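You operate a simulated robot arm through the tools that you are given. There is no shell and no other tool. Be economical: measure what you need, move in short steps, check, and stop when the job is done.

You are at the controls of a simulated robot arm. One attempt, no reset.

JOB
Tip out the green tumbler and rinse it at the cold tap.
Fine: tap and basin by the end wall; rinse by filling to the 100 ml mark, within 17 ml, and tipping out again; a teaspoon spilt at most; tumbler back; tap off; leave the other one.

The check looks at the end state, three seconds after you hand in, the way a careful person would. Anything else that was tipped, shoved, dropped, spilled or broken makes it a failure.

ROBOT AND FRAMES
A 7-joint arm with a two-finger parallel gripper, fixed in place. Base frame: the origin is at the foot of the arm, x ahead of it, y to its left, z up; the work surface is at about z = 0.88. Lengths are in m, angles in rad, forces in N, time in s.
With the tool pointing down near the work surface it reaches from about 0.48 to 0.92 m from the base axis. Its first joint turns from -2.007 to 2.007 rad. Payload 3.91 kg.
Tool frame: the origin (TCP) lies between the finger pads and is the grasp point; the fingertips stand 0.03 m ahead of it; z points along the fingers, y is the line along which they close. The gripper opens to 0.11 m. The fingers are 0.02 m wide and 0.01 m thick; the gripper's body (0.048 by 0.112 m) begins 0.055 m behind the TCP.
Orientation is told as [roll, pitch, yaw] about the base's x, y, z axes, in that order, counted from this pose: with the fingers straight down and closing along the base's y, the tool's x points along the base's -x, its y along +y and its z along -z.

CONTROLS
- The arm moves only by the tool step_arm. Its argument "commands" is a list of rows, each a list of 7 numbers: the gripper command, from -1 (shut) to 1 (fully open), values between in proportion, then the shift along the tool's x, y, z in units of 300 mm (1.0 is 300 mm), then the turn, a rotation vector about the tool's x, y, z in units of 60 degrees (1.0 is 60 degrees). In form: [[fingers, dx, dy, dz, ax, ay, az], ...]. A call has 1 to 12 rows; each row is the pose to reach, as a shift and turn from the pose commanded when the call began, along the tool's axes at that moment. A call with a number of a shift or a turn outside -1 to 1 is refused whole. Rows are played at 5 a second. More than 0.05 m and 0.15 rad between two rows, or a gripper value outside its range, and nothing of the call is played. Where a pose cannot be reached the arm comes as near as it can. A force on the tool above 40 N (or 10 N above the force at the start of the call, whichever is more), or a blocked arm, ends the call early, and 0.2 s more pass. The fingers move at their own pace (about 0.153 m/s each) and stop on an object; they squeeze with about 23 N. The grip force told is the motor's: it shows also when the fingers shut on nothing. Time passes only in rows, and 0.2 s behind the last, so rows that repeat a pose let the fingers close. It gives the time, the measured TCP pose, the force on the tool (base axes), the opening and the grip force at its end, in the units of the frame above (readings bear some noise), and new pictures: "show" is both (left out), scene, wrist or none.
- Cameras (640 x 400 px; columns grow to the right, rows downward): "scene" is fixed at [0.2194, -0.4989, 1.4758]; the picture's right is [0.64, -0.77, 0.00], its down [-0.62, -0.51, -0.59] and it looks along [0.46, 0.38, -0.80] (base axes); focal length 348 px, centre (320, 200). "wrist" rides on the gripper at [-0.036, 0, -0.057] in the tool frame; the picture's right is [0.00, -1.00, 0.00], its down [0.97, 0.00, -0.24] and it looks along [0.24, 0.00, 0.97] (tool axes); focal length 218 px, centre (320, 200). There is no depth. A picture from a camera that has moved, and an enlarged one, comes with that camera's place and axes in the base frame and with its lens.
- move_column(by): slides the trunk up (or, below 0, down) by that many m; the arm rides with it, the base frame stays. It gives what a move gives, with no picture.
- enlarge(camera, box): a new picture of the part [left, top, right, bottom] of that camera's present view, enlarged. The clock stands still meanwhile.
- hand_in(): hands the job in; it is judged then, once.

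Work in short steps. Places have to be worked out from the pictures, the camera data and where the tool is seen: move nearer, look again, correct. Check each grasp and each placing, and mend what went wrong. You have 120 turns and 150 pictures in all, those below and enlarged ones among them. Open the gripper and draw the arm clear of the work before you hand the job in, unless the task says otherwise; then end with one line.

The tools are called after "Call:" as a command line: name --pt "numbers of a row" for each row, then --argument value for the rest, lists and objects as JSON in quotes. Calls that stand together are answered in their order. step_arm: Moves the arm, as the interface text tells. Its arguments: {"type":"object","properties":{"commands":{"type":"array"},"show":{"type":"string","enum":["both","scene","wrist","none"]}},"required":["commands"]} The other tools are called the same way: move_column (by) slides the trunk up or down; enlarge (camera, box) takes an enlarged picture of a part of a camera's view; hand_in () hands the job in.

At the start:

```text
time_s: 0.0
ee_pos: [0.5425, -0.3879, 1.1793]
orientation: [0.0, -0.001, 0.001]
contact_force: [1.1, 0.1, 0.1]
grip_width: 0.1103
grip_force: 0.0
trunk travel left (down, up): [-0.725, 0.265]
```

scene: 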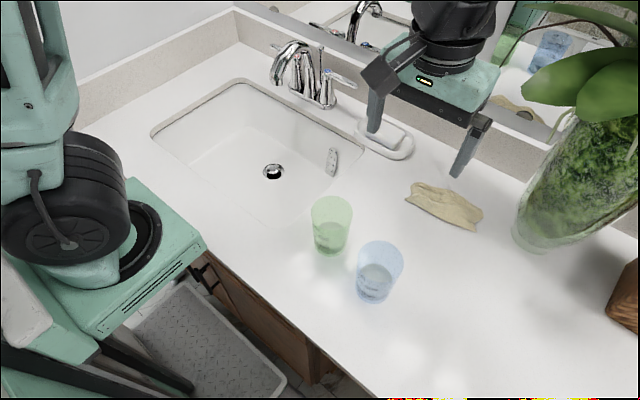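
wrist: 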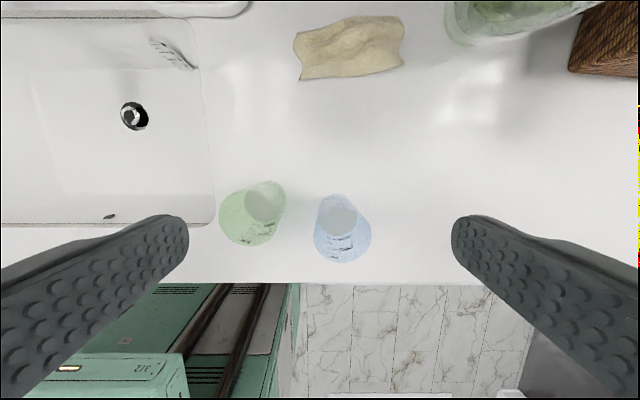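

The tumblers stand near the front edge, with the basin and tap to the left. I'll enlarge the tap and the tumblers before moving.

Call:
enlarge --camera "scene" --box '[230, 20, 390, 120]'

Call:
enlarge --camera "scene" --box '[280, 180, 440, 310]'

Call:
enlarge --camera "wrist" --box '[190, 160, 400, 290]'

```text
4.00 times, centred on (310, 70) of scene
camera zoom: at [0.2194, -0.4989, 1.4758], right [0.64, -0.77, 0.0], down [-0.62, -0.51, -0.59], along [0.46, 0.38, -0.8], focal length 1391 px, centre (360, 720)
```

zoom: 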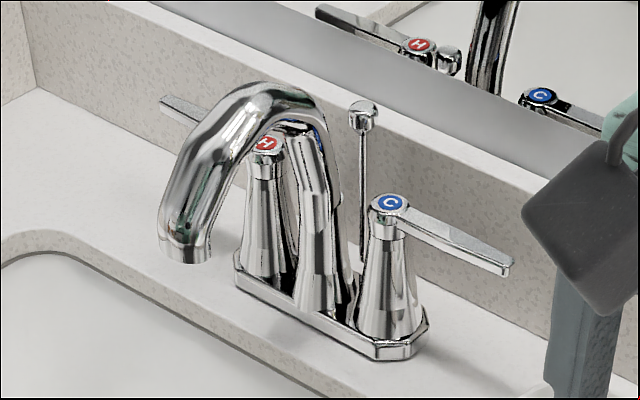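

```text
3.08 times, centred on (360, 245) of scene
camera zoom: at [0.2194, -0.4989, 1.4758], right [0.64, -0.77, 0.0], down [-0.62, -0.51, -0.59], along [0.46, 0.38, -0.8], focal length 1070 px, centre (197, 62)
```

zoom: 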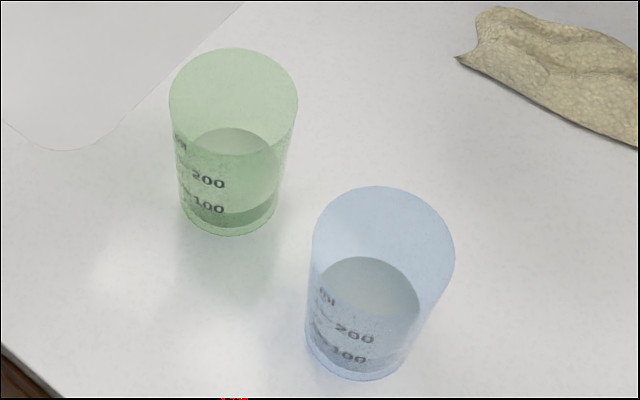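

```text
3.05 times, centred on (295, 225) of wrist
camera zoom: at [0.5775, -0.3893, 1.2356], right [0.0, -1.0, 0.0], down [-0.97, 0.0, 0.24], along [-0.24, 0.0, -0.97], focal length 665 px, centre (396, 124)
```

zoom: 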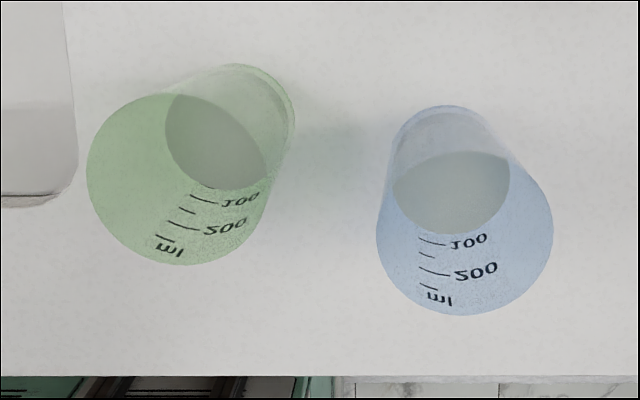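

I estimate the green tumbler at (0.485, -0.305), about 120 mm tall and 60–70 mm across. The spout outlet is near (0.68, 0.01, 1.00). The cold lever runs from (0.81, -0.037) to (0.81, -0.125) at z≈0.985. With the hand empty and fingers shut, I'll go above and behind the lever tip.

Call:
step_arm --pt "-1 0 0.155 0 0 0 0" --pt "-1 0 0.31 0 0 0 0" --pt "-1 0 0.465 0 0 0 0" --pt "-1 0 0.62 0 0 0 0" --pt "-1 0 0.775 0 0 0 0" --pt "-1 0 0.927 0 0 0 0" --pt "-1 -0.16 0.927 0 0 0 0" --pt "-1 -0.32 0.927 0 0 0 0" --pt "-1 -0.48 0.927 0 0 0 0" --pt "-1 -0.64 0.927 0 0 0 0" --pt "-1 -0.8 0.927 0 0 0 0" --pt "-1 -0.8 0.927 0 0 0 0"

```text
time_s: 2.6
ee_pos: [0.7812, -0.1104, 1.1792]
orientation: [0.001, 0.001, 0.001]
contact_force: [-0.1, 0.4, -1.6]
grip_width: 0.0
grip_force: 22.8
trunk travel left (down, up): [-0.725, 0.265]
camera wrist: at [0.8176, -0.1113, 1.2354], right [0.0, -1.0, 0.0], down [-0.97, 0.0, 0.24], along [-0.24, 0.0, -0.97], focal length 218 px, centre (320, 200)
```

scene: 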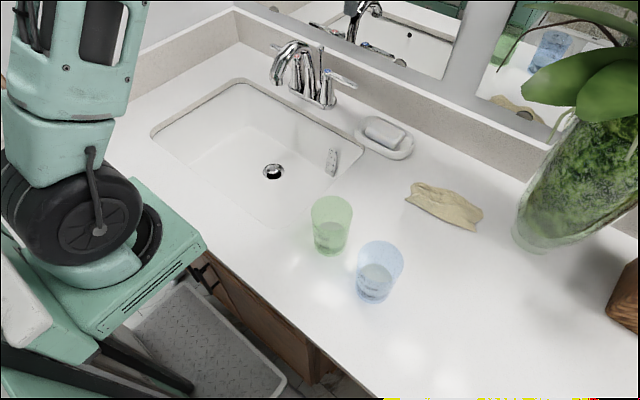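
wrist: 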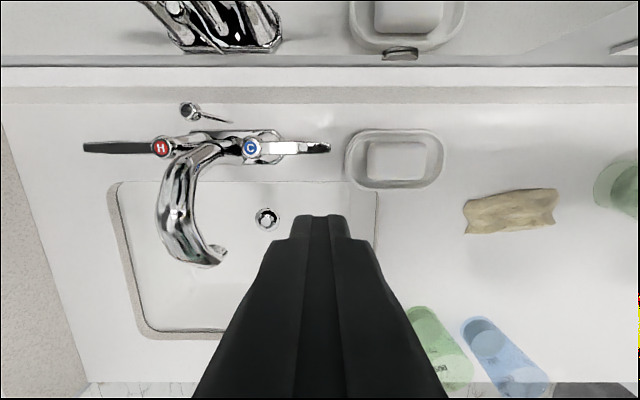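

The view agrees: lever tip near (0.816, -0.123) and spout outlet near (0.685, 0.013). I'll tilt the tool 15° to keep the hand off the mirror and come down behind the lever.

Call:
step_arm --pt "-1 0 0 0.08 0 -0.125 0" --pt "-1 -0.1 0 0.16 0 -0.25 0" --pt "-1 -0.197 0 0.3 0 -0.25 0" --pt "-1 -0.197 0.02 0.4 0 -0.25 0" --pt "-1 -0.197 0.02 0.4 0 -0.25 0"

```text
refused: row 3 steps farther than a row can; nothing moved
```

One row stepped too far, so I'll split it.

Call:
step_arm --pt "-1 0 0 0.08 0 -0.125 0" --pt "-1 -0.1 0 0.16 0 -0.25 0" --pt "-1 -0.197 0 0.25 0 -0.25 0" --pt "-1 -0.197 0.02 0.4 0 -0.25 0" --pt "-1 -0.197 0.02 0.4 0 -0.25 0"

```text
time_s: 3.8
ee_pos: [0.8405, -0.1053, 1.0591]
orientation: [0.001, -0.261, -0.001]
contact_force: [-0.4, -0.6, 0.3]
grip_width: 0.0
grip_force: 23.3
trunk travel left (down, up): [-0.725, 0.265]
camera wrist: at [0.8613, -0.1057, 1.123], right [0.0, -1.0, 0.0], down [-1.0, 0.0, -0.02], along [0.02, 0.0, -1.0], focal length 218 px, centre (320, 200)
```

scene: 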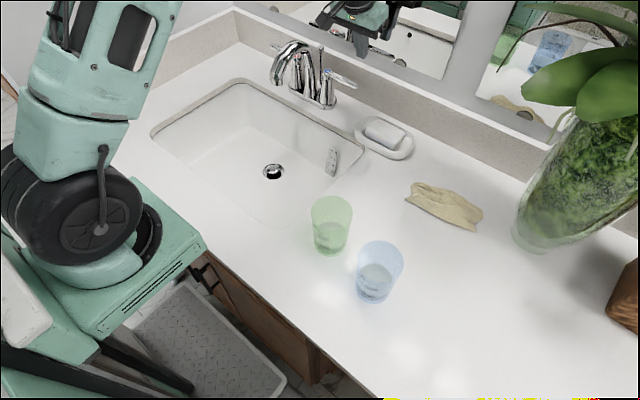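
wrist: 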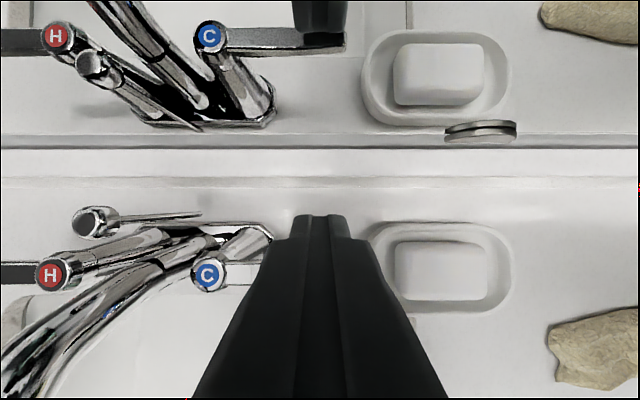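

The fingers are over the gap between lever and backsplash, with the lever's back edge at about x=0.825. I'll go straight down to z≈0.985.

Call:
step_arm --pt "-1 0.018 0 0.08 0 0 0" --pt "-1 0.036 0 0.16 0 0 0" --pt "-1 0.0543 0 0.241 0 0 0" --pt "-1 0.0543 0 0.241 0 0 0"

```text
time_s: 4.8
ee_pos: [0.8427, -0.104, 0.9834]
orientation: [0.001, -0.262, -0.001]
contact_force: [-0.5, -0.7, 0.5]
grip_width: 0.0001
grip_force: 23.0
trunk travel left (down, up): [-0.725, 0.265]
camera wrist: at [0.8642, -0.1056, 1.0488], right [0.0, -1.0, 0.0], down [-1.0, 0.0, -0.02], along [0.02, 0.0, -1.0], focal length 218 px, centre (320, 200)
```

scene: 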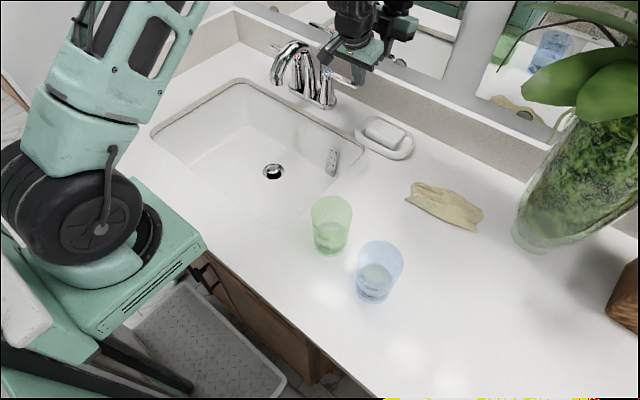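
wrist: 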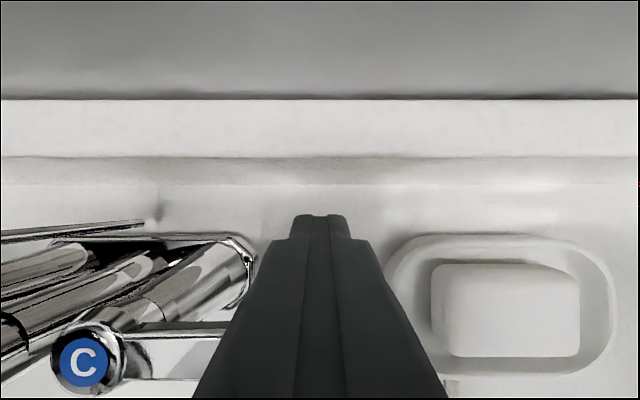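

Now I'll pull gently toward the front (-x) by 28 mm to start opening the valve.

Call:
step_arm --pt "-1 0.03 0 -0.008 0 0 0" --pt "-1 0.06 0 -0.016 0 0 0" --pt "-1 0.09 0 -0.024 0 0 0" --pt "-1 0.09 0 -0.024 0 0 0"

Call:
enlarge --camera "scene" --box '[230, 20, 390, 120]'

```text
time_s: 5.8
ee_pos: [0.8158, -0.105, 0.9828]
orientation: [-0.001, -0.262, 0.0]
contact_force: [-0.4, -0.1, -0.4]
grip_width: 0.0001
grip_force: 22.9
trunk travel left (down, up): [-0.725, 0.265]
camera wrist: at [0.8359, -0.1057, 1.0486], right [0.0, -1.0, 0.0], down [-1.0, 0.0, -0.02], along [0.02, 0.0, -1.0], focal length 218 px, centre (320, 200)
```

scene: 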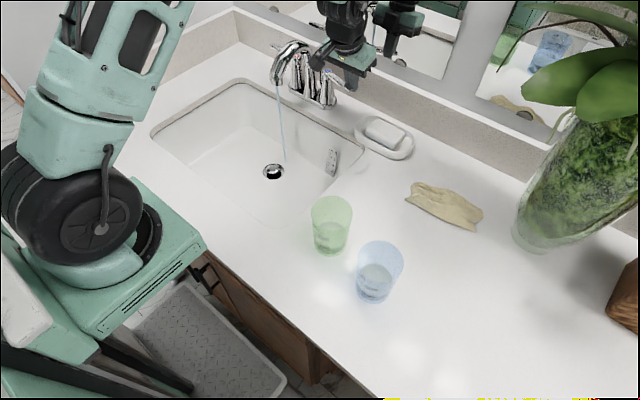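
wrist: 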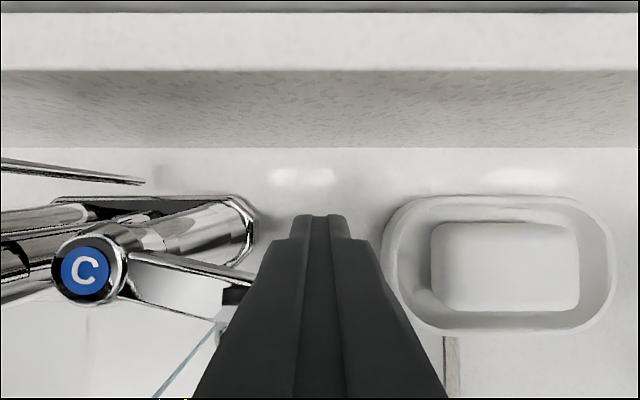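

```text
4.00 times, centred on (310, 70) of scene
camera zoom: at [0.2194, -0.4989, 1.4758], right [0.64, -0.77, 0.0], down [-0.62, -0.51, -0.59], along [0.46, 0.38, -0.8], focal length 1391 px, centre (360, 720)
```

zoom: 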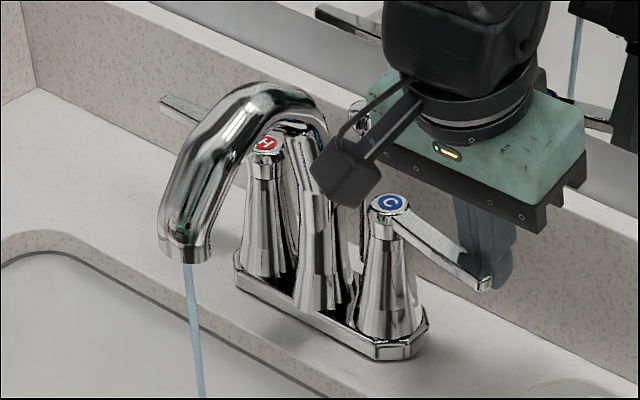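

A thin, steady stream is running at about (0.685, 0.013), with the basin floor near z≈0.747. I'll slide off the lever toward +x and go up.

Call:
step_arm --pt "-1 -0.032 0 0.0086 0 0 0" --pt "-1 -0.062 0 -0.1 0 0 0" --pt "-1 -0.1 0 -0.25 0 0 0" --pt "-1 -0.14 0 -0.4 0 0 0" --pt "-1 -0.18 0 -0.55 0 0 0" --pt "-1 -0.205 0 -0.635 0 0 0" --pt "-1 -0.06 0 -0.67 0 0 0" --pt "-1 0.08 0 -0.71 0 0 0" --pt "-1 0.22 0 -0.75 0 0 0" --pt "-1 0.36 0 -0.78 0 0 0" --pt "-1 0.5 0 -0.81 0 0 0" --pt "-1 0.5 0 -0.81 0 0 0" --show "scene"

```text
time_s: 8.4
ee_pos: [0.6069, -0.1042, 1.1813]
orientation: [0.001, -0.262, 0.0]
contact_force: [0.3, 0.1, 0.8]
grip_width: 0.0001
grip_force: 22.9
trunk travel left (down, up): [-0.725, 0.265]
```

scene: 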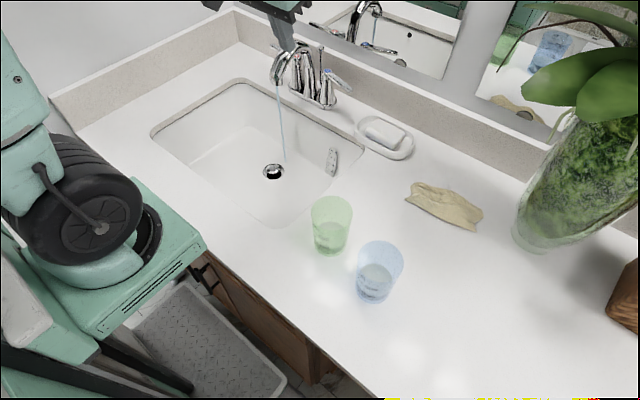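

The stream stays steady. Next I'll move toward the green tumbler, high up, while tilting the tool to about 70° forward.

Call:
step_arm --pt "-0.5 0.077 -0.083 -0.034 0 -0.115 0" --pt "0 0.154 -0.167 -0.067 0 -0.23 0" --pt "0.6 0.231 -0.25 -0.101 0 -0.344 0" --pt "0.636 0.309 -0.333 -0.134 0 -0.459 0" --pt "0.636 0.386 -0.417 -0.168 0 -0.573 0" --pt "0.636 0.463 -0.5 -0.202 0 -0.688 0" --pt "0.636 0.54 -0.583 -0.235 0 -0.803 0" --pt "0.636 0.618 -0.667 -0.269 0 -0.917 0" --pt "0.636 0.618 -0.667 -0.269 0 -0.917 0"

```text
time_s: 10.4
ee_pos: [0.4056, -0.3498, 1.2433]
orientation: [-0.002, -1.221, 0.004]
contact_force: [-0.5, 1.0, -0.5]
grip_width: 0.0903
grip_force: 0.0
out of reach, approached as far as the arm can: row 3, 4, 5, 6, 7, 8, 9
trunk travel left (down, up): [-0.725, 0.265]
camera wrist: at [0.3652, -0.3509, 1.2958], right [0.0, -1.0, 0.0], down [-0.56, 0.0, -0.83], along [0.83, 0.0, -0.56], focal length 218 px, centre (320, 200)
```

scene: 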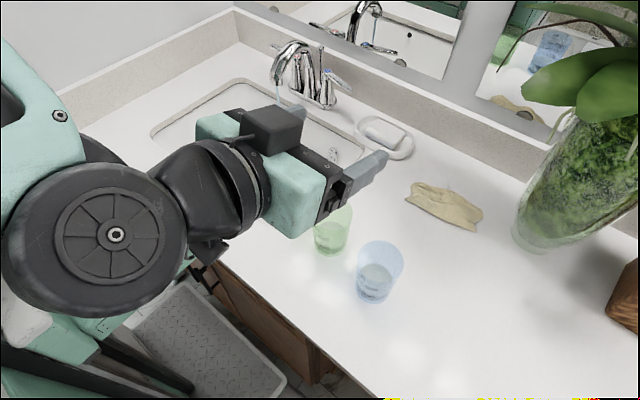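
wrist: 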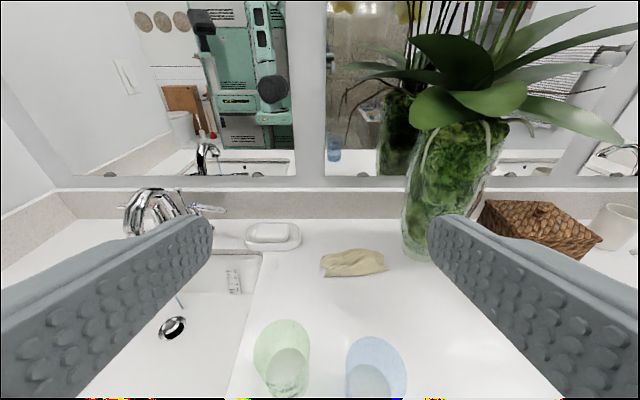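

The arm folds up too tightly here. Raising the trunk gives it room to reach down to the tumbler with the tilted tool.

Call:
move_column --by 0.2

```text
time_s: 12.6
ee_pos: [0.4067, -0.3503, 1.4418]
orientation: [0.002, -1.223, 0.0]
contact_force: [0.0, -0.3, -1.0]
grip_width: 0.0899
grip_force: 0.1
trunk travel left (down, up): [-0.925, 0.065]
```

Now down 0.28 m with y corrected to about -0.305.

Call:
step_arm --pt "0.636 0.11 0.019 0.04 0 0 0" --pt "0.636 0.219 0.038 0.08 0 0 0" --pt "0.636 0.329 0.056 0.12 0 0 0" --pt "0.636 0.439 0.075 0.16 0 0 0" --pt "0.636 0.548 0.094 0.2 0 0 0" --pt "0.636 0.658 0.113 0.239 0 0 0" --pt "0.636 0.767 0.131 0.279 0 0 0" --pt "0.636 0.877 0.15 0.319 0 0 0" --pt "0.636 0.877 0.15 0.319 0 0 0"

```text
time_s: 14.6
ee_pos: [0.4002, -0.402, 1.2686]
orientation: [0.002, -1.221, 0.001]
contact_force: [1.7, 0.0, -0.2]
grip_width: 0.0898
grip_force: 0.1
out of reach, approached as far as the arm can: row 1, 2, 3, 4, 5, 6, 7, 8, 9
trunk travel left (down, up): [-0.925, 0.065]
camera wrist: at [0.3594, -0.402, 1.3216], right [0.0, -1.0, 0.0], down [-0.56, 0.0, -0.83], along [0.83, 0.0, -0.56], focal length 218 px, centre (320, 200)
```

scene: 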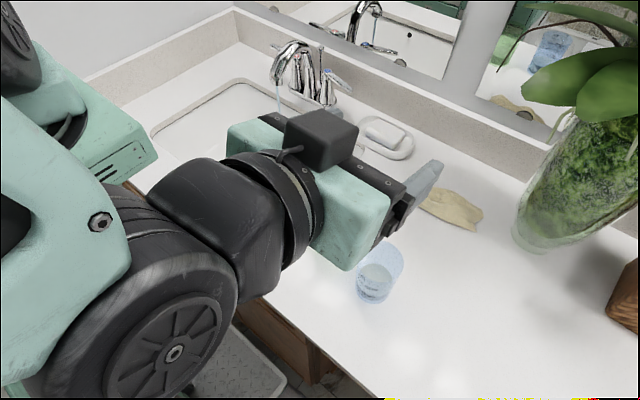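
wrist: 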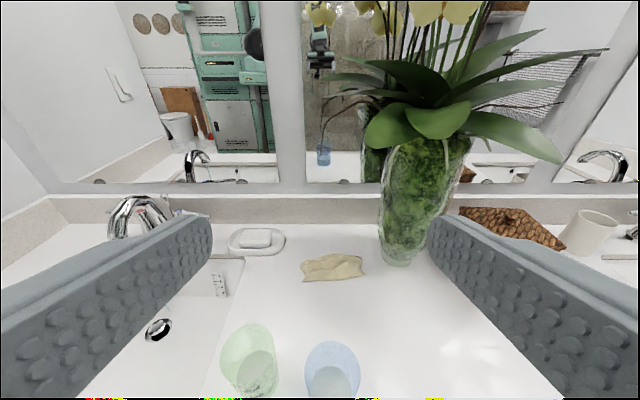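

The hand has to come from a tangential direction so the wrist isn't too close to the base. The tumbler's marks face about -x. I'll move the hand up over the basin side and swing the yaw by -60° first.

Call:
step_arm --pt "0.636 -0.021 0.0625 0.059 0.1175 0 0.0428" --pt "0.636 -0.043 0.125 0.118 0.235 0 0.0855" --pt "0.636 -0.064 0.1875 0.176 0.3525 0 0.128" --pt "0.636 -0.086 0.25 0.235 0.47 0 0.171" --pt "0.636 -0.107 0.3125 0.294 0.5875 0 0.214" --pt "0.636 -0.128 0.375 0.353 0.705 0 0.2565" --pt "0.636 -0.15 0.4375 0.411 0.8225 0 0.299" --pt "0.636 -0.171 0.5 0.47 0.94 0 0.342" --pt "0.636 -0.171 0.5 0.47 0.94 0 0.342" --show "scene"

```text
time_s: 16.6
ee_pos: [0.4523, -0.5275, 1.3111]
orientation: [0.031, -1.209, -0.95]
contact_force: [-0.8, -1.2, -1.0]
grip_width: 0.0902
grip_force: 0.1
out of reach, approached as far as the arm can: row 1, 2, 3, 4, 5, 6, 7, 8, 9
trunk travel left (down, up): [-0.925, 0.065]
```

scene: 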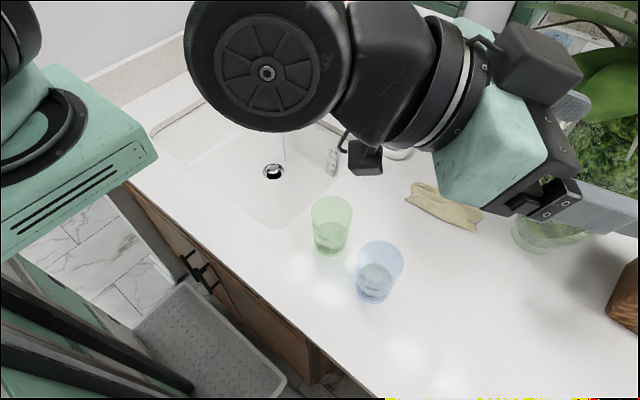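

The reach is still saturated here. I'll shift up and left over the basin without any rotation and see how it follows.

Call:
step_arm --pt "0.636 0.021 0.11 -0.054 0 0 0" --pt "0.636 0.041 0.22 -0.108 0 0 0" --pt "0.636 0.062 0.33 -0.163 0 0 0" --pt "0.636 0.082 0.44 -0.217 0 0 0" --pt "0.636 0.103 0.55 -0.271 0 0 0" --pt "0.636 0.123 0.66 -0.325 0 0 0" --pt "0.636 0.123 0.66 -0.325 0 0 0" --show "scene"

```text
time_s: 18.2
ee_pos: [0.453, -0.5267, 1.3125]
orientation: [0.029, -1.208, -0.948]
contact_force: [-0.7, 0.6, -0.6]
grip_width: 0.09
grip_force: 0.1
out of reach, approached as far as the arm can: row 1, 2, 3, 4, 5, 6, 7
trunk travel left (down, up): [-0.925, 0.065]
```

scene: 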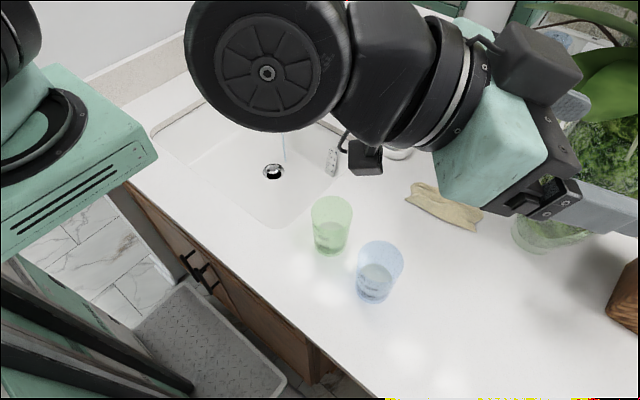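

It's stuck at a joint limit. I'll unwind the yaw, then the tilt, and restart from a relaxed posture.

Call:
step_arm --pt "0.636 0 0 0 -0.12 0 -0.044" --pt "0.636 0 0 0 -0.24 0 -0.088" --pt "0.636 0 0 0 -0.36 0 -0.131" --pt "0.636 0 0 0 -0.48 0 -0.175" --pt "0.636 0 0 0 -0.6 0 -0.218" --pt "0.636 0 0 0 -0.72 0 -0.262" --pt "0.636 0 0 0 -0.846 0 -0.308" --pt "0.636 0 0 0 -0.846 0 -0.308" --show "none"

Call:
step_arm --pt "0.636 0 0.06 0 0 0.12 0" --pt "0.636 0 0.12 0 0 0.24 0" --pt "0.636 0 0.18 0 0 0.36 0" --pt "0.636 0 0.24 0 0 0.48 0" --pt "0.636 0 0.3 0 0 0.6 0" --pt "0.636 0 0.36 0 0 0.72 0" --pt "0.636 0 0.42 0 0 0.84 0" --pt "0.636 0 0.42 0 0 0.84 0" --show "scene"

```text
time_s: 20.0
ee_pos: [0.4532, -0.5246, 1.311]
orientation: [0.046, -1.223, -0.023]
contact_force: [0.0, -0.8, 0.2]
grip_width: 0.09
grip_force: 0.1
trunk travel left (down, up): [-0.925, 0.065]
```

```text
time_s: 21.8
ee_pos: [0.4509, -0.3982, 1.3129]
orientation: [0.015, -0.34, 0.015]
contact_force: [0.3, -0.6, 0.2]
grip_width: 0.0901
grip_force: 0.0
trunk travel left (down, up): [-0.925, 0.065]
```

scene: 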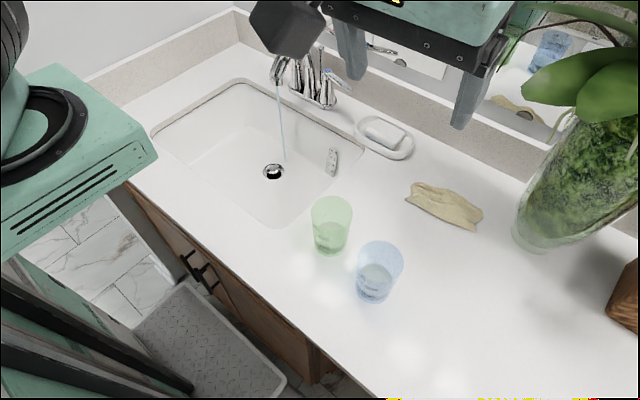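

Free again. I'll move over the basin side near (0.60, -0.20, 1.31) while yawing -60° at a light tilt.

Call:
step_arm --pt "0.636 -0.06 0.083 0.021 0.042 0 0.118" --pt "0.636 -0.118 0.167 0.042 0.083 0 0.236" --pt "0.636 -0.177 0.25 0.063 0.125 0 0.354" --pt "0.636 -0.236 0.333 0.083 0.167 0 0.472" --pt "0.636 -0.294 0.417 0.104 0.208 0 0.589" --pt "0.636 -0.353 0.5 0.125 0.25 0 0.707" --pt "0.636 -0.412 0.583 0.146 0.291 0 0.825" --pt "0.636 -0.471 0.667 0.167 0.333 0 0.943" --pt "0.636 -0.471 0.667 0.167 0.333 0 0.943" --show "scene"

```text
time_s: 23.8
ee_pos: [0.5981, -0.1954, 1.3177]
orientation: [0.012, -0.328, -1.029]
contact_force: [-0.6, -0.3, -0.6]
grip_width: 0.0901
grip_force: 0.1
trunk travel left (down, up): [-0.925, 0.065]
```

scene: 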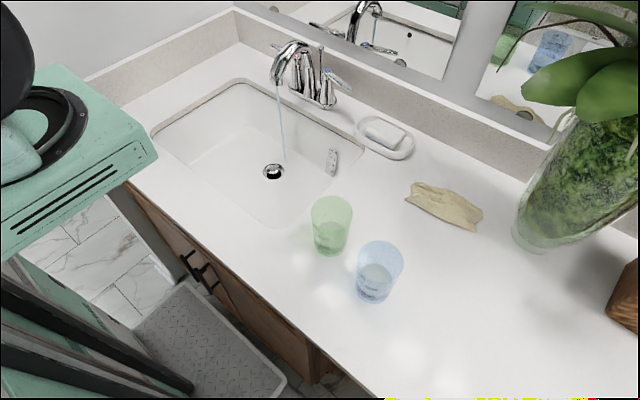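

That tracked well. I'll yaw a further -60° in place.

Call:
step_arm --pt "0.636 0 0 0 0.042 0 0.118" --pt "0.636 0 0 0 0.083 0 0.236" --pt "0.636 0 0 0 0.125 0 0.354" --pt "0.636 0 0 0 0.167 0 0.472" --pt "0.636 0 0 0 0.208 0 0.589" --pt "0.636 0 0 0 0.25 0 0.707" --pt "0.636 0 0 0 0.291 0 0.825" --pt "0.636 0 0 0 0.333 0 0.943" --pt "0.636 0 0 0 0.333 0 0.943" --show "none"

Call:
step_arm --pt "0.636 0 0 0 0 -0.12 0" --pt "0.636 0 0 0 0 -0.24 0" --pt "0.636 0 0 0 0 -0.36 0" --pt "0.636 0 0 0 0 -0.48 0" --pt "0.636 0 0 0 0 -0.6 0" --pt "0.636 0 0 0 0 -0.72 0" --pt "0.636 0 0 0 0 -0.76 0" --pt "0.636 0 0 0 0 -0.76 0" --show "scene"

```text
time_s: 25.8
ee_pos: [0.5964, -0.1952, 1.3165]
orientation: [-0.006, -0.323, -2.071]
contact_force: [1.5, 0.4, 0.7]
grip_width: 0.0899
grip_force: 0.1
trunk travel left (down, up): [-0.925, 0.065]
```

```text
time_s: 27.6
ee_pos: [0.5967, -0.195, 1.3156]
orientation: [-0.01, -1.121, -2.064]
contact_force: [0.6, -0.4, 0.0]
grip_width: 0.0898
grip_force: 0.0
trunk travel left (down, up): [-0.925, 0.065]
```

scene: 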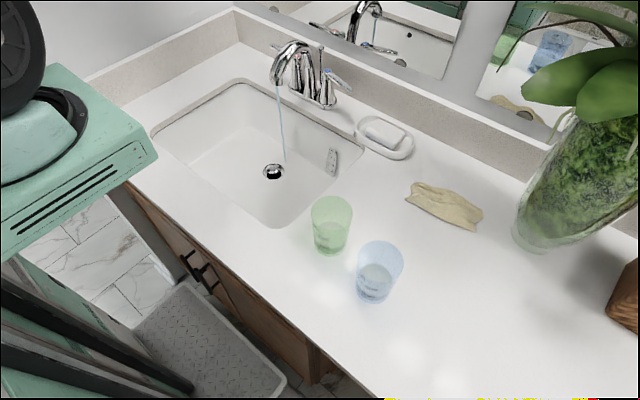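

The pose is reachable: tilt 64°, yaw -118°. Now I'll descend to a waypoint 0.15 m back from the grasp point along the tool axis.

Call:
step_arm --pt "0.636 0.112 -0.019 0.06 0 0 0" --pt "0.636 0.225 -0.038 0.121 0 0 0" --pt "0.636 0.337 -0.056 0.181 0 0 0" --pt "0.636 0.45 -0.075 0.242 0 0 0" --pt "0.636 0.562 -0.094 0.302 0 0 0" --pt "0.636 0.674 -0.113 0.362 0 0 0" --pt "0.636 0.787 -0.131 0.423 0 0 0" --pt "0.636 0.899 -0.15 0.483 0 0 0" --pt "0.636 0.899 -0.15 0.483 0 0 0"

```text
time_s: 29.6
ee_pos: [0.55, -0.1838, 1.0109]
orientation: [-0.012, -1.119, -2.064]
contact_force: [0.2, 0.4, -0.4]
grip_width: 0.09
grip_force: 0.0
trunk travel left (down, up): [-0.925, 0.065]
camera wrist: at [0.5676, -0.1541, 1.0676], right [-0.88, 0.48, 0.0], down [0.31, 0.56, -0.77], along [-0.37, -0.67, -0.64], focal length 218 px, centre (320, 200)
```

scene: 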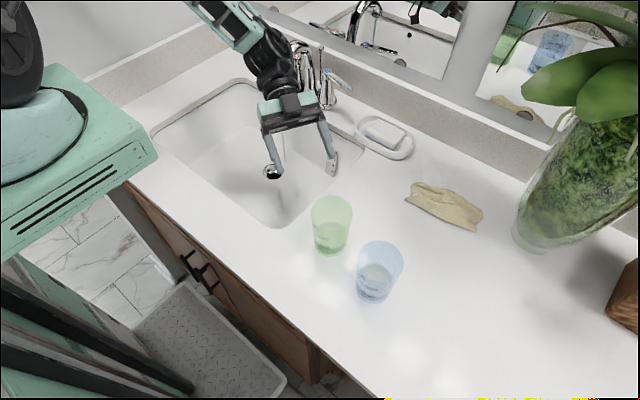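
wrist: 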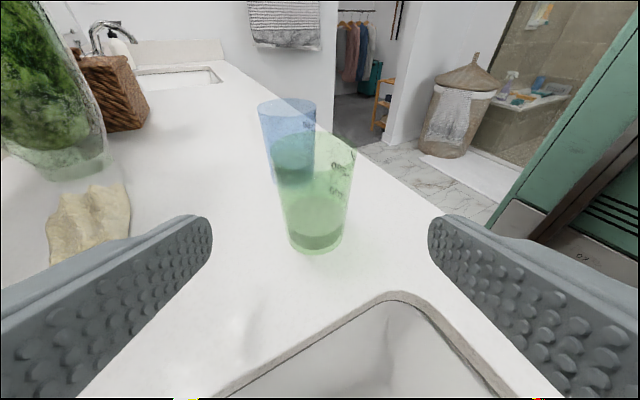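

The tumbler axis is near (0.490, -0.300). The marks are on its far right side, where a finger would cover them. I'll swing to yaw -150° so they stay clear, ending 0.12 m back from a grasp point at z=0.955.

Call:
step_arm --pt "0.636 -0.012 0.049 0.025 0.12 0 0.058" --pt "0.636 -0.024 0.098 0.05 0.24 0 0.116" --pt "0.636 -0.036 0.147 0.075 0.36 0 0.174" --pt "0.636 -0.044 0.195 0.123 0.48 0 0.232" --pt "0.636 -0.044 0.195 0.123 0.48 0 0.232"

```text
time_s: 30.8
ee_pos: [0.5824, -0.2472, 1.0068]
orientation: [-0.013, -1.122, -2.622]
contact_force: [0.3, -0.8, -0.1]
grip_width: 0.09
grip_force: 0.1
trunk travel left (down, up): [-0.925, 0.065]
camera wrist: at [0.614, -0.2303, 1.063], right [-0.49, 0.87, 0.01], down [0.55, 0.31, -0.77], along [-0.67, -0.37, -0.64], focal length 218 px, centre (320, 200)
```

scene: 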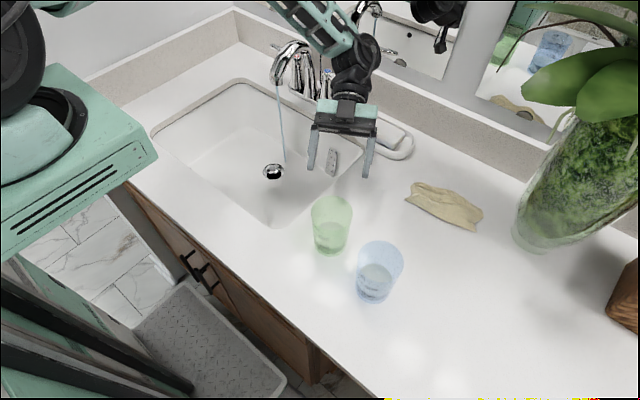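
wrist: 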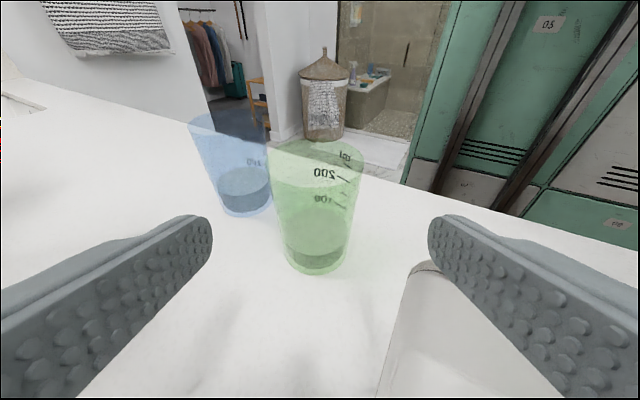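

The tumbler axis is near (0.494, -0.299), its rim at z≈0.99, and the marks are visible between the fingers. I'll advance straight along the tool axis to the grasp.

Call:
step_arm --pt "0.636 0.001 0.002 0.07 0 0 0" --pt "0.636 0.002 0.004 0.14 0 0 0" --pt "0.636 0.004 0.006 0.21 0 0 0" --pt "0.636 0.006 0.006 0.29 0 0 0" --pt "0.636 0.008 0.006 0.373 0 0 0" --pt "0.636 0.008 0.006 0.373 0 0 0"

Call:
enlarge --camera "scene" --box '[280, 140, 440, 260]'

```text
time_s: 32.2
ee_pos: [0.4972, -0.2971, 0.9557]
orientation: [-0.013, -1.122, -2.621]
contact_force: [0.1, 0.9, -0.7]
grip_width: 0.09
grip_force: 0.0
trunk travel left (down, up): [-0.925, 0.065]
camera wrist: at [0.5285, -0.2795, 1.0129], right [-0.49, 0.87, 0.01], down [0.55, 0.31, -0.77], along [-0.67, -0.37, -0.64], focal length 218 px, centre (320, 200)
```

scene: 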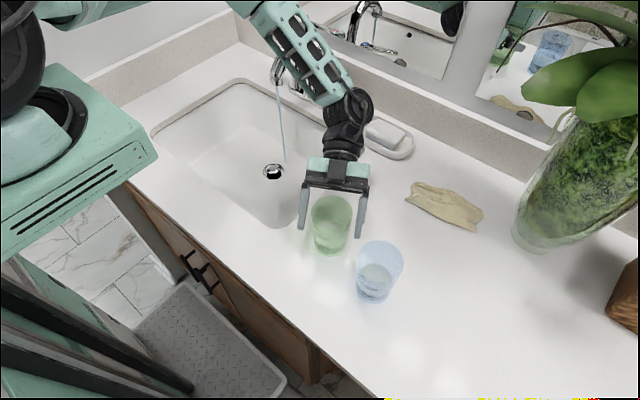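
wrist: 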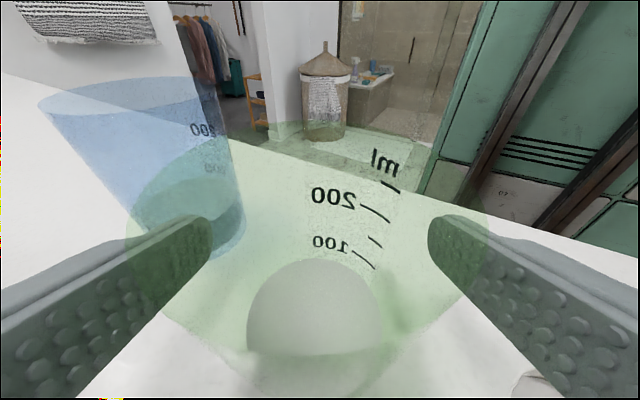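

```text
3.33 times, centred on (360, 200) of scene
camera zoom: at [0.2194, -0.4989, 1.4758], right [0.64, -0.77, 0.0], down [-0.62, -0.51, -0.59], along [0.46, 0.38, -0.8], focal length 1159 px, centre (187, 200)
```

zoom: 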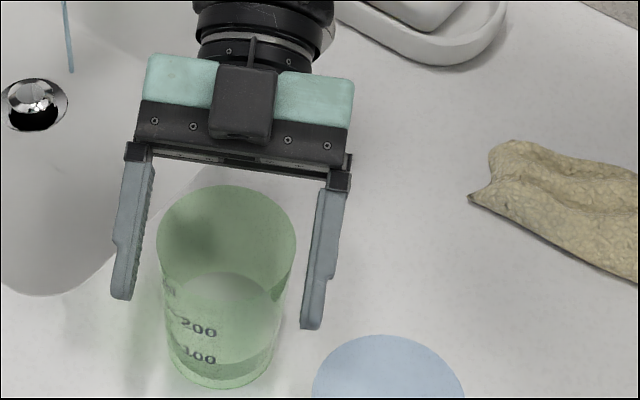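

The cup sits between the fingers and the wrist camera looks into it with all the marks visible. I'll close the grip.

Call:
step_arm --pt "0.3 0 0 0 0 0 0" --pt "0.1 0 0 0 0 0 0" --pt "-0.2 0 0 0 0 0 0" --pt "-1 0 0 0 0 0 0" --pt "-1 0 0 0 0 0 0" --pt "-1 0 0 0 0 0 0"

```text
time_s: 33.6
ee_pos: [0.4968, -0.2972, 0.9557]
orientation: [-0.011, -1.122, -2.623]
contact_force: [-0.1, -0.4, 1.0]
grip_width: 0.0691
grip_force: 23.5
trunk travel left (down, up): [-0.925, 0.065]
camera wrist: at [0.5285, -0.2795, 1.013], right [-0.49, 0.87, 0.0], down [0.55, 0.31, -0.77], along [-0.67, -0.37, -0.64], focal length 218 px, centre (320, 200)
```

scene: 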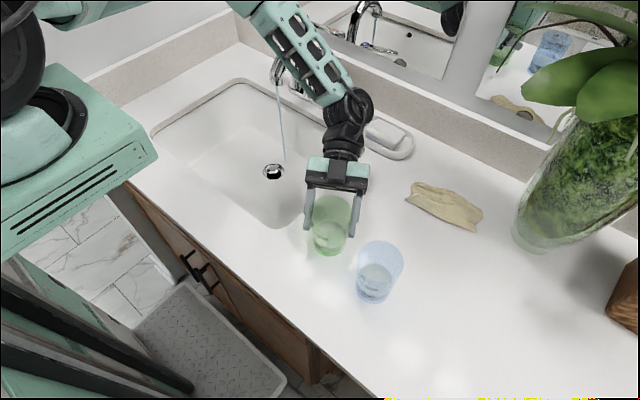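
wrist: 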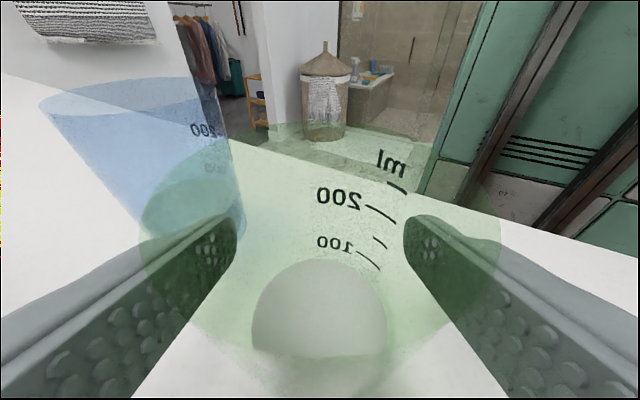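

Gripped at 69 mm opening. The grasp pose for returning it is (0.497, -0.297, 0.956). I'll lift straight up 80 mm.

Call:
step_arm --pt "-1 -0.06 0 -0.029 0 0 0" --pt "-1 -0.12 0 -0.058 0 0 0" --pt "-1 -0.18 0 -0.087 0 0 0" --pt "-1 -0.24 0 -0.115 0 0 0" --pt "-1 -0.24 0 -0.115 0 0 0"

Call:
enlarge --camera "scene" --box '[280, 100, 440, 220]'

```text
time_s: 34.8
ee_pos: [0.4959, -0.2955, 1.0357]
orientation: [-0.013, -1.122, -2.621]
contact_force: [0.3, -0.1, -0.6]
grip_width: 0.0689
grip_force: 22.9
trunk travel left (down, up): [-0.925, 0.065]
camera wrist: at [0.5283, -0.2802, 1.0923], right [-0.49, 0.87, 0.01], down [0.55, 0.31, -0.77], along [-0.67, -0.37, -0.64], focal length 218 px, centre (320, 200)
```

scene: 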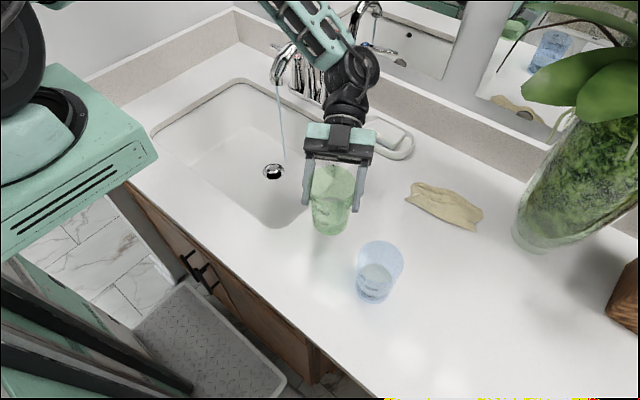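
wrist: 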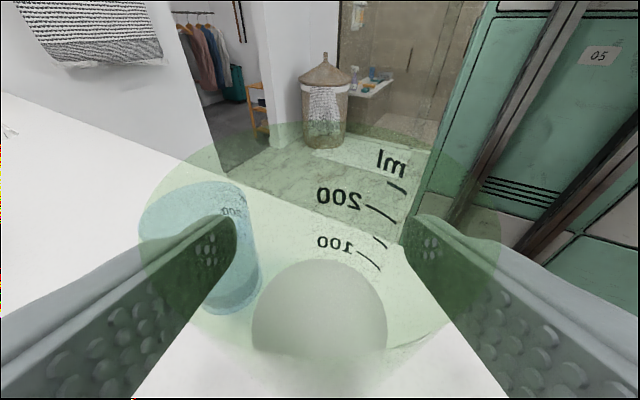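

```text
3.33 times, centred on (360, 160) of scene
camera zoom: at [0.2194, -0.4989, 1.4758], right [0.64, -0.77, 0.0], down [-0.62, -0.51, -0.59], along [0.46, 0.38, -0.8], focal length 1159 px, centre (187, 333)
```

zoom: 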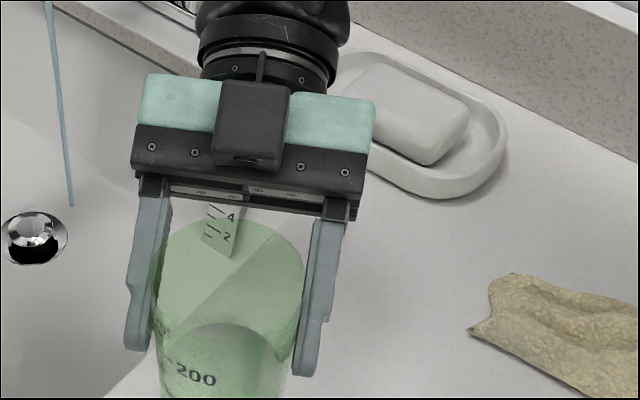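

The cup is held and level. I'll swing the yaw to about -100° in place so the hand stays clear of the spout when it moves over the basin.

Call:
step_arm --pt "-1 0 0 0 -0.1 0 -0.048" --pt "-1 0 0 0 -0.2 0 -0.097" --pt "-1 0 0 0 -0.3 0 -0.145" --pt "-1 0 0 0 -0.4 0 -0.193" --pt "-1 0 0 0 -0.5 0 -0.241" --pt "-1 0 0 0 -0.6 0 -0.29" --pt "-1 0 0 0 -0.7 0 -0.338" --pt "-1 0 0 0 -0.75 0 -0.362" --pt "-1 0 0 0 -0.75 0 -0.362" --show "scene"

```text
time_s: 36.8
ee_pos: [0.4973, -0.297, 1.0357]
orientation: [-0.008, -1.119, -1.751]
contact_force: [0.0, -0.5, -1.8]
grip_width: 0.0694
grip_force: 23.3
trunk travel left (down, up): [-0.925, 0.065]
```

scene: 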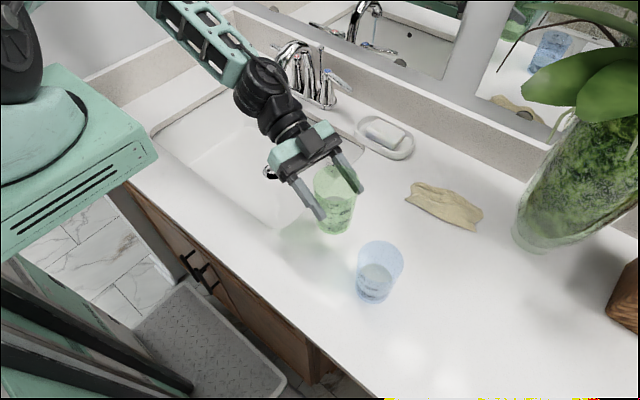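

Now translating over the basin with the cup level, to about (0.557, -0.007, 1.036).

Call:
step_arm --pt "-1 0.043 0.002 -0.089 0 0 0" --pt "-1 0.086 0.005 -0.178 0 0 0" --pt "-1 0.129 0.007 -0.267 0 0 0" --pt "-1 0.172 0.01 -0.356 0 0 0" --pt "-1 0.215 0.012 -0.445 0 0 0" --pt "-1 0.258 0.014 -0.533 0 0 0" --pt "-1 0.301 0.017 -0.622 0 0 0" --pt "-1 0.344 0.019 -0.711 0 0 0" --pt "-1 0.387 0.022 -0.8 0 0 0" --pt "-1 0.43 0.024 -0.889 0 0 0" --pt "-1 0.43 0.024 -0.889 0 0 0"

```text
time_s: 39.2
ee_pos: [0.5601, -0.0064, 1.0355]
orientation: [-0.008, -1.118, -1.753]
contact_force: [-0.1, 0.0, -1.5]
grip_width: 0.0689
grip_force: 22.7
trunk travel left (down, up): [-0.925, 0.065]
camera wrist: at [0.5666, 0.0272, 1.0926], right [-0.98, 0.19, 0.0], down [0.12, 0.63, -0.77], along [-0.15, -0.75, -0.64], focal length 218 px, centre (320, 200)
```

scene: 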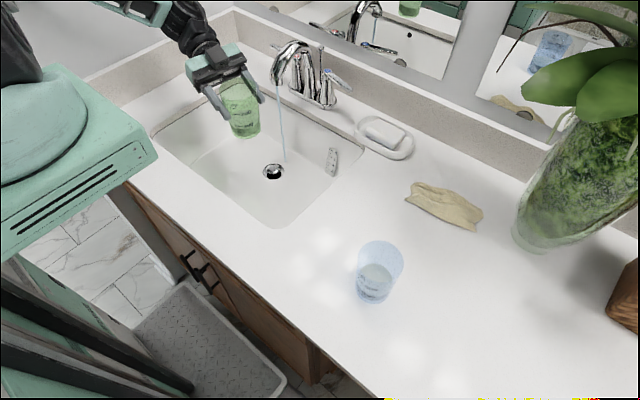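
wrist: 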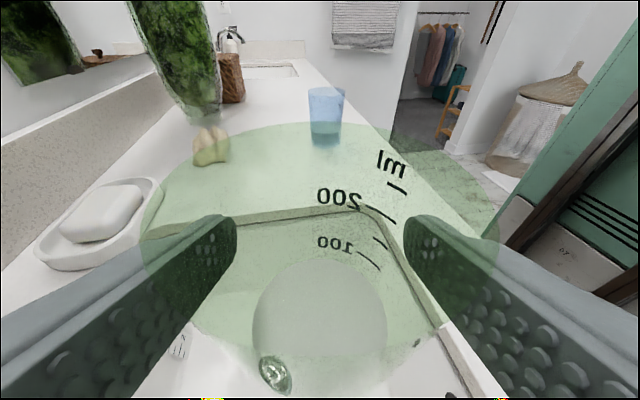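

Cup over the basin. I'll lower 40 mm and start tipping by turning about the tool axis 60° toward +x.

Call:
step_arm --pt "-1 0.04 0 0.019 0 0 0" --pt "-1 0.08 0 0.039 0 0 -0.1" --pt "-1 0.12 0 0.058 0 0 -0.2" --pt "-1 0.12 0 0.058 0 0 -0.32" --pt "-1 0.12 0 0.058 0 0 -0.44" --pt "-1 0.12 0 0.058 0 0 -0.56" --pt "-1 0.12 0 0.058 0 0 -0.68" --pt "-1 0.12 0 0.058 0 0 -0.8" --pt "-1 0.12 0 0.058 0 0 -0.9" --pt "-1 0.12 0 0.058 0 0 -1.0" --pt "-1 0.12 0 0.058 0 0 -1.0" --show "scene"

```text
time_s: 41.6
ee_pos: [0.5581, -0.0066, 0.9946]
orientation: [-1.062, -0.462, -0.434]
contact_force: [-0.3, 0.2, 0.1]
grip_width: 0.0693
grip_force: 23.4
trunk travel left (down, up): [-0.925, 0.065]
```

scene: 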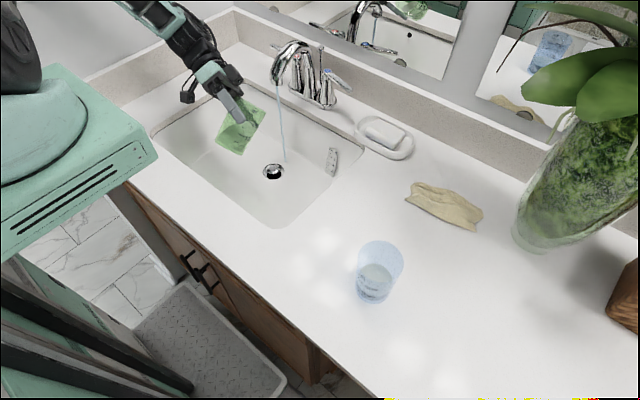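

Tipping works. I'll turn another 60° plus a little extra to empty it fully.

Call:
step_arm --pt "-1 0 0 0 0 0 -0.12" --pt "-1 0 0 0 0 0 -0.24" --pt "-1 0 0 0 0 0 -0.36" --pt "-1 0 0 0 0 0 -0.48" --pt "-1 0 0 0 0 0 -0.6" --pt "-1 0 0 0 0 0 -0.72" --pt "-1 0 0 0 0 0 -0.84" --pt "-1 0 0 0 0 0 -1.0" --pt "-1 0 0 0 0 0 -1.0" --pt "-1 0 0 0 0 0 -1.0"

Call:
enlarge --camera "scene" --box '[160, 60, 320, 180]'

```text
refused: row 8 steps farther than a row can; nothing moved
```

```text
3.33 times, centred on (240, 120) of scene
camera zoom: at [0.2194, -0.4989, 1.4758], right [0.64, -0.77, 0.0], down [-0.62, -0.51, -0.59], along [0.46, 0.38, -0.8], focal length 1159 px, centre (587, 467)
```

zoom: 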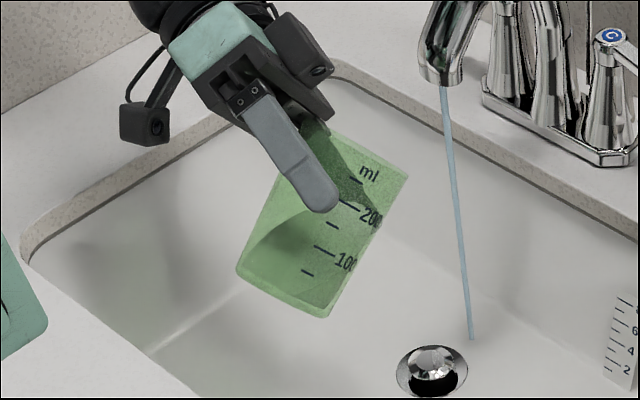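

A row was too large, so I'll use even steps. The basin shows no pooling so far.

Call:
step_arm --pt "-1 0 0 0 0 0 -0.125" --pt "-1 0 0 0 0 0 -0.25" --pt "-1 0 0 0 0 0 -0.375" --pt "-1 0 0 0 0 0 -0.5" --pt "-1 0 0 0 0 0 -0.625" --pt "-1 0 0 0 0 0 -0.75" --pt "-1 0 0 0 0 0 -0.875" --pt "-1 0 0 0 0 0 -1.0" --pt "-1 0 0 0 0 0 -1.0" --pt "-1 0 0 0 0 0 -1.0"

Call:
enlarge --camera "scene" --box '[160, 60, 320, 180]'

```text
time_s: 43.8
ee_pos: [0.559, -0.0073, 0.9969]
orientation: [-1.057, 0.469, 0.059]
contact_force: [0.1, -0.8, -1.1]
grip_width: 0.0685
grip_force: 23.3
trunk travel left (down, up): [-0.925, 0.065]
camera wrist: at [0.6011, 0.0443, 1.0042], right [0.42, -0.47, 0.78], down [-0.82, 0.16, 0.55], along [-0.38, -0.87, -0.32], focal length 218 px, centre (320, 200)
```

scene: 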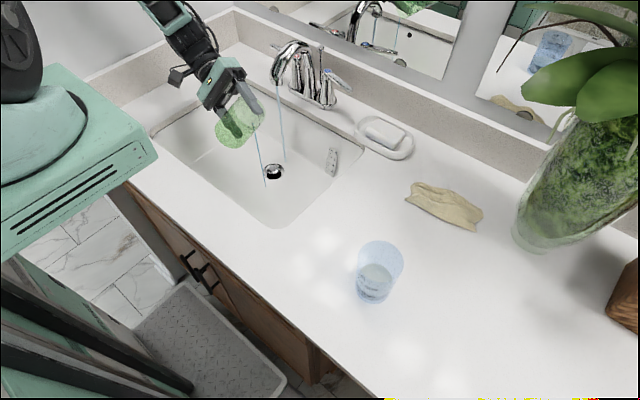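
wrist: 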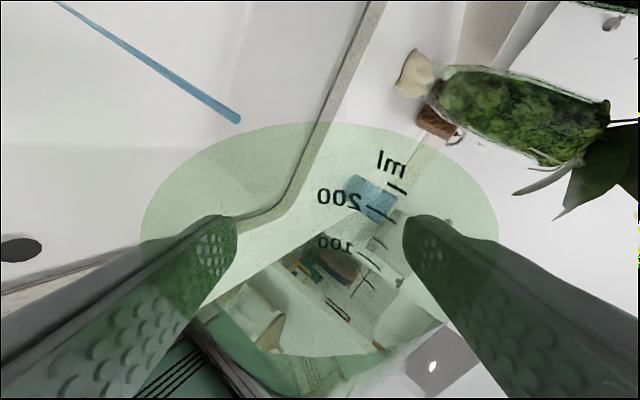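

```text
3.33 times, centred on (240, 120) of scene
camera zoom: at [0.2194, -0.4989, 1.4758], right [0.64, -0.77, 0.0], down [-0.62, -0.51, -0.59], along [0.46, 0.38, -0.8], focal length 1159 px, centre (587, 467)
```

zoom: 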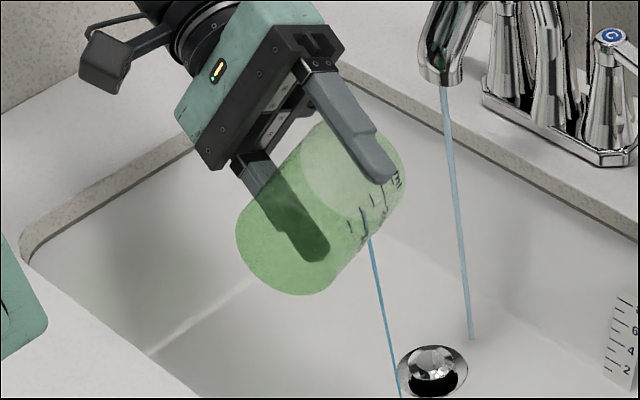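

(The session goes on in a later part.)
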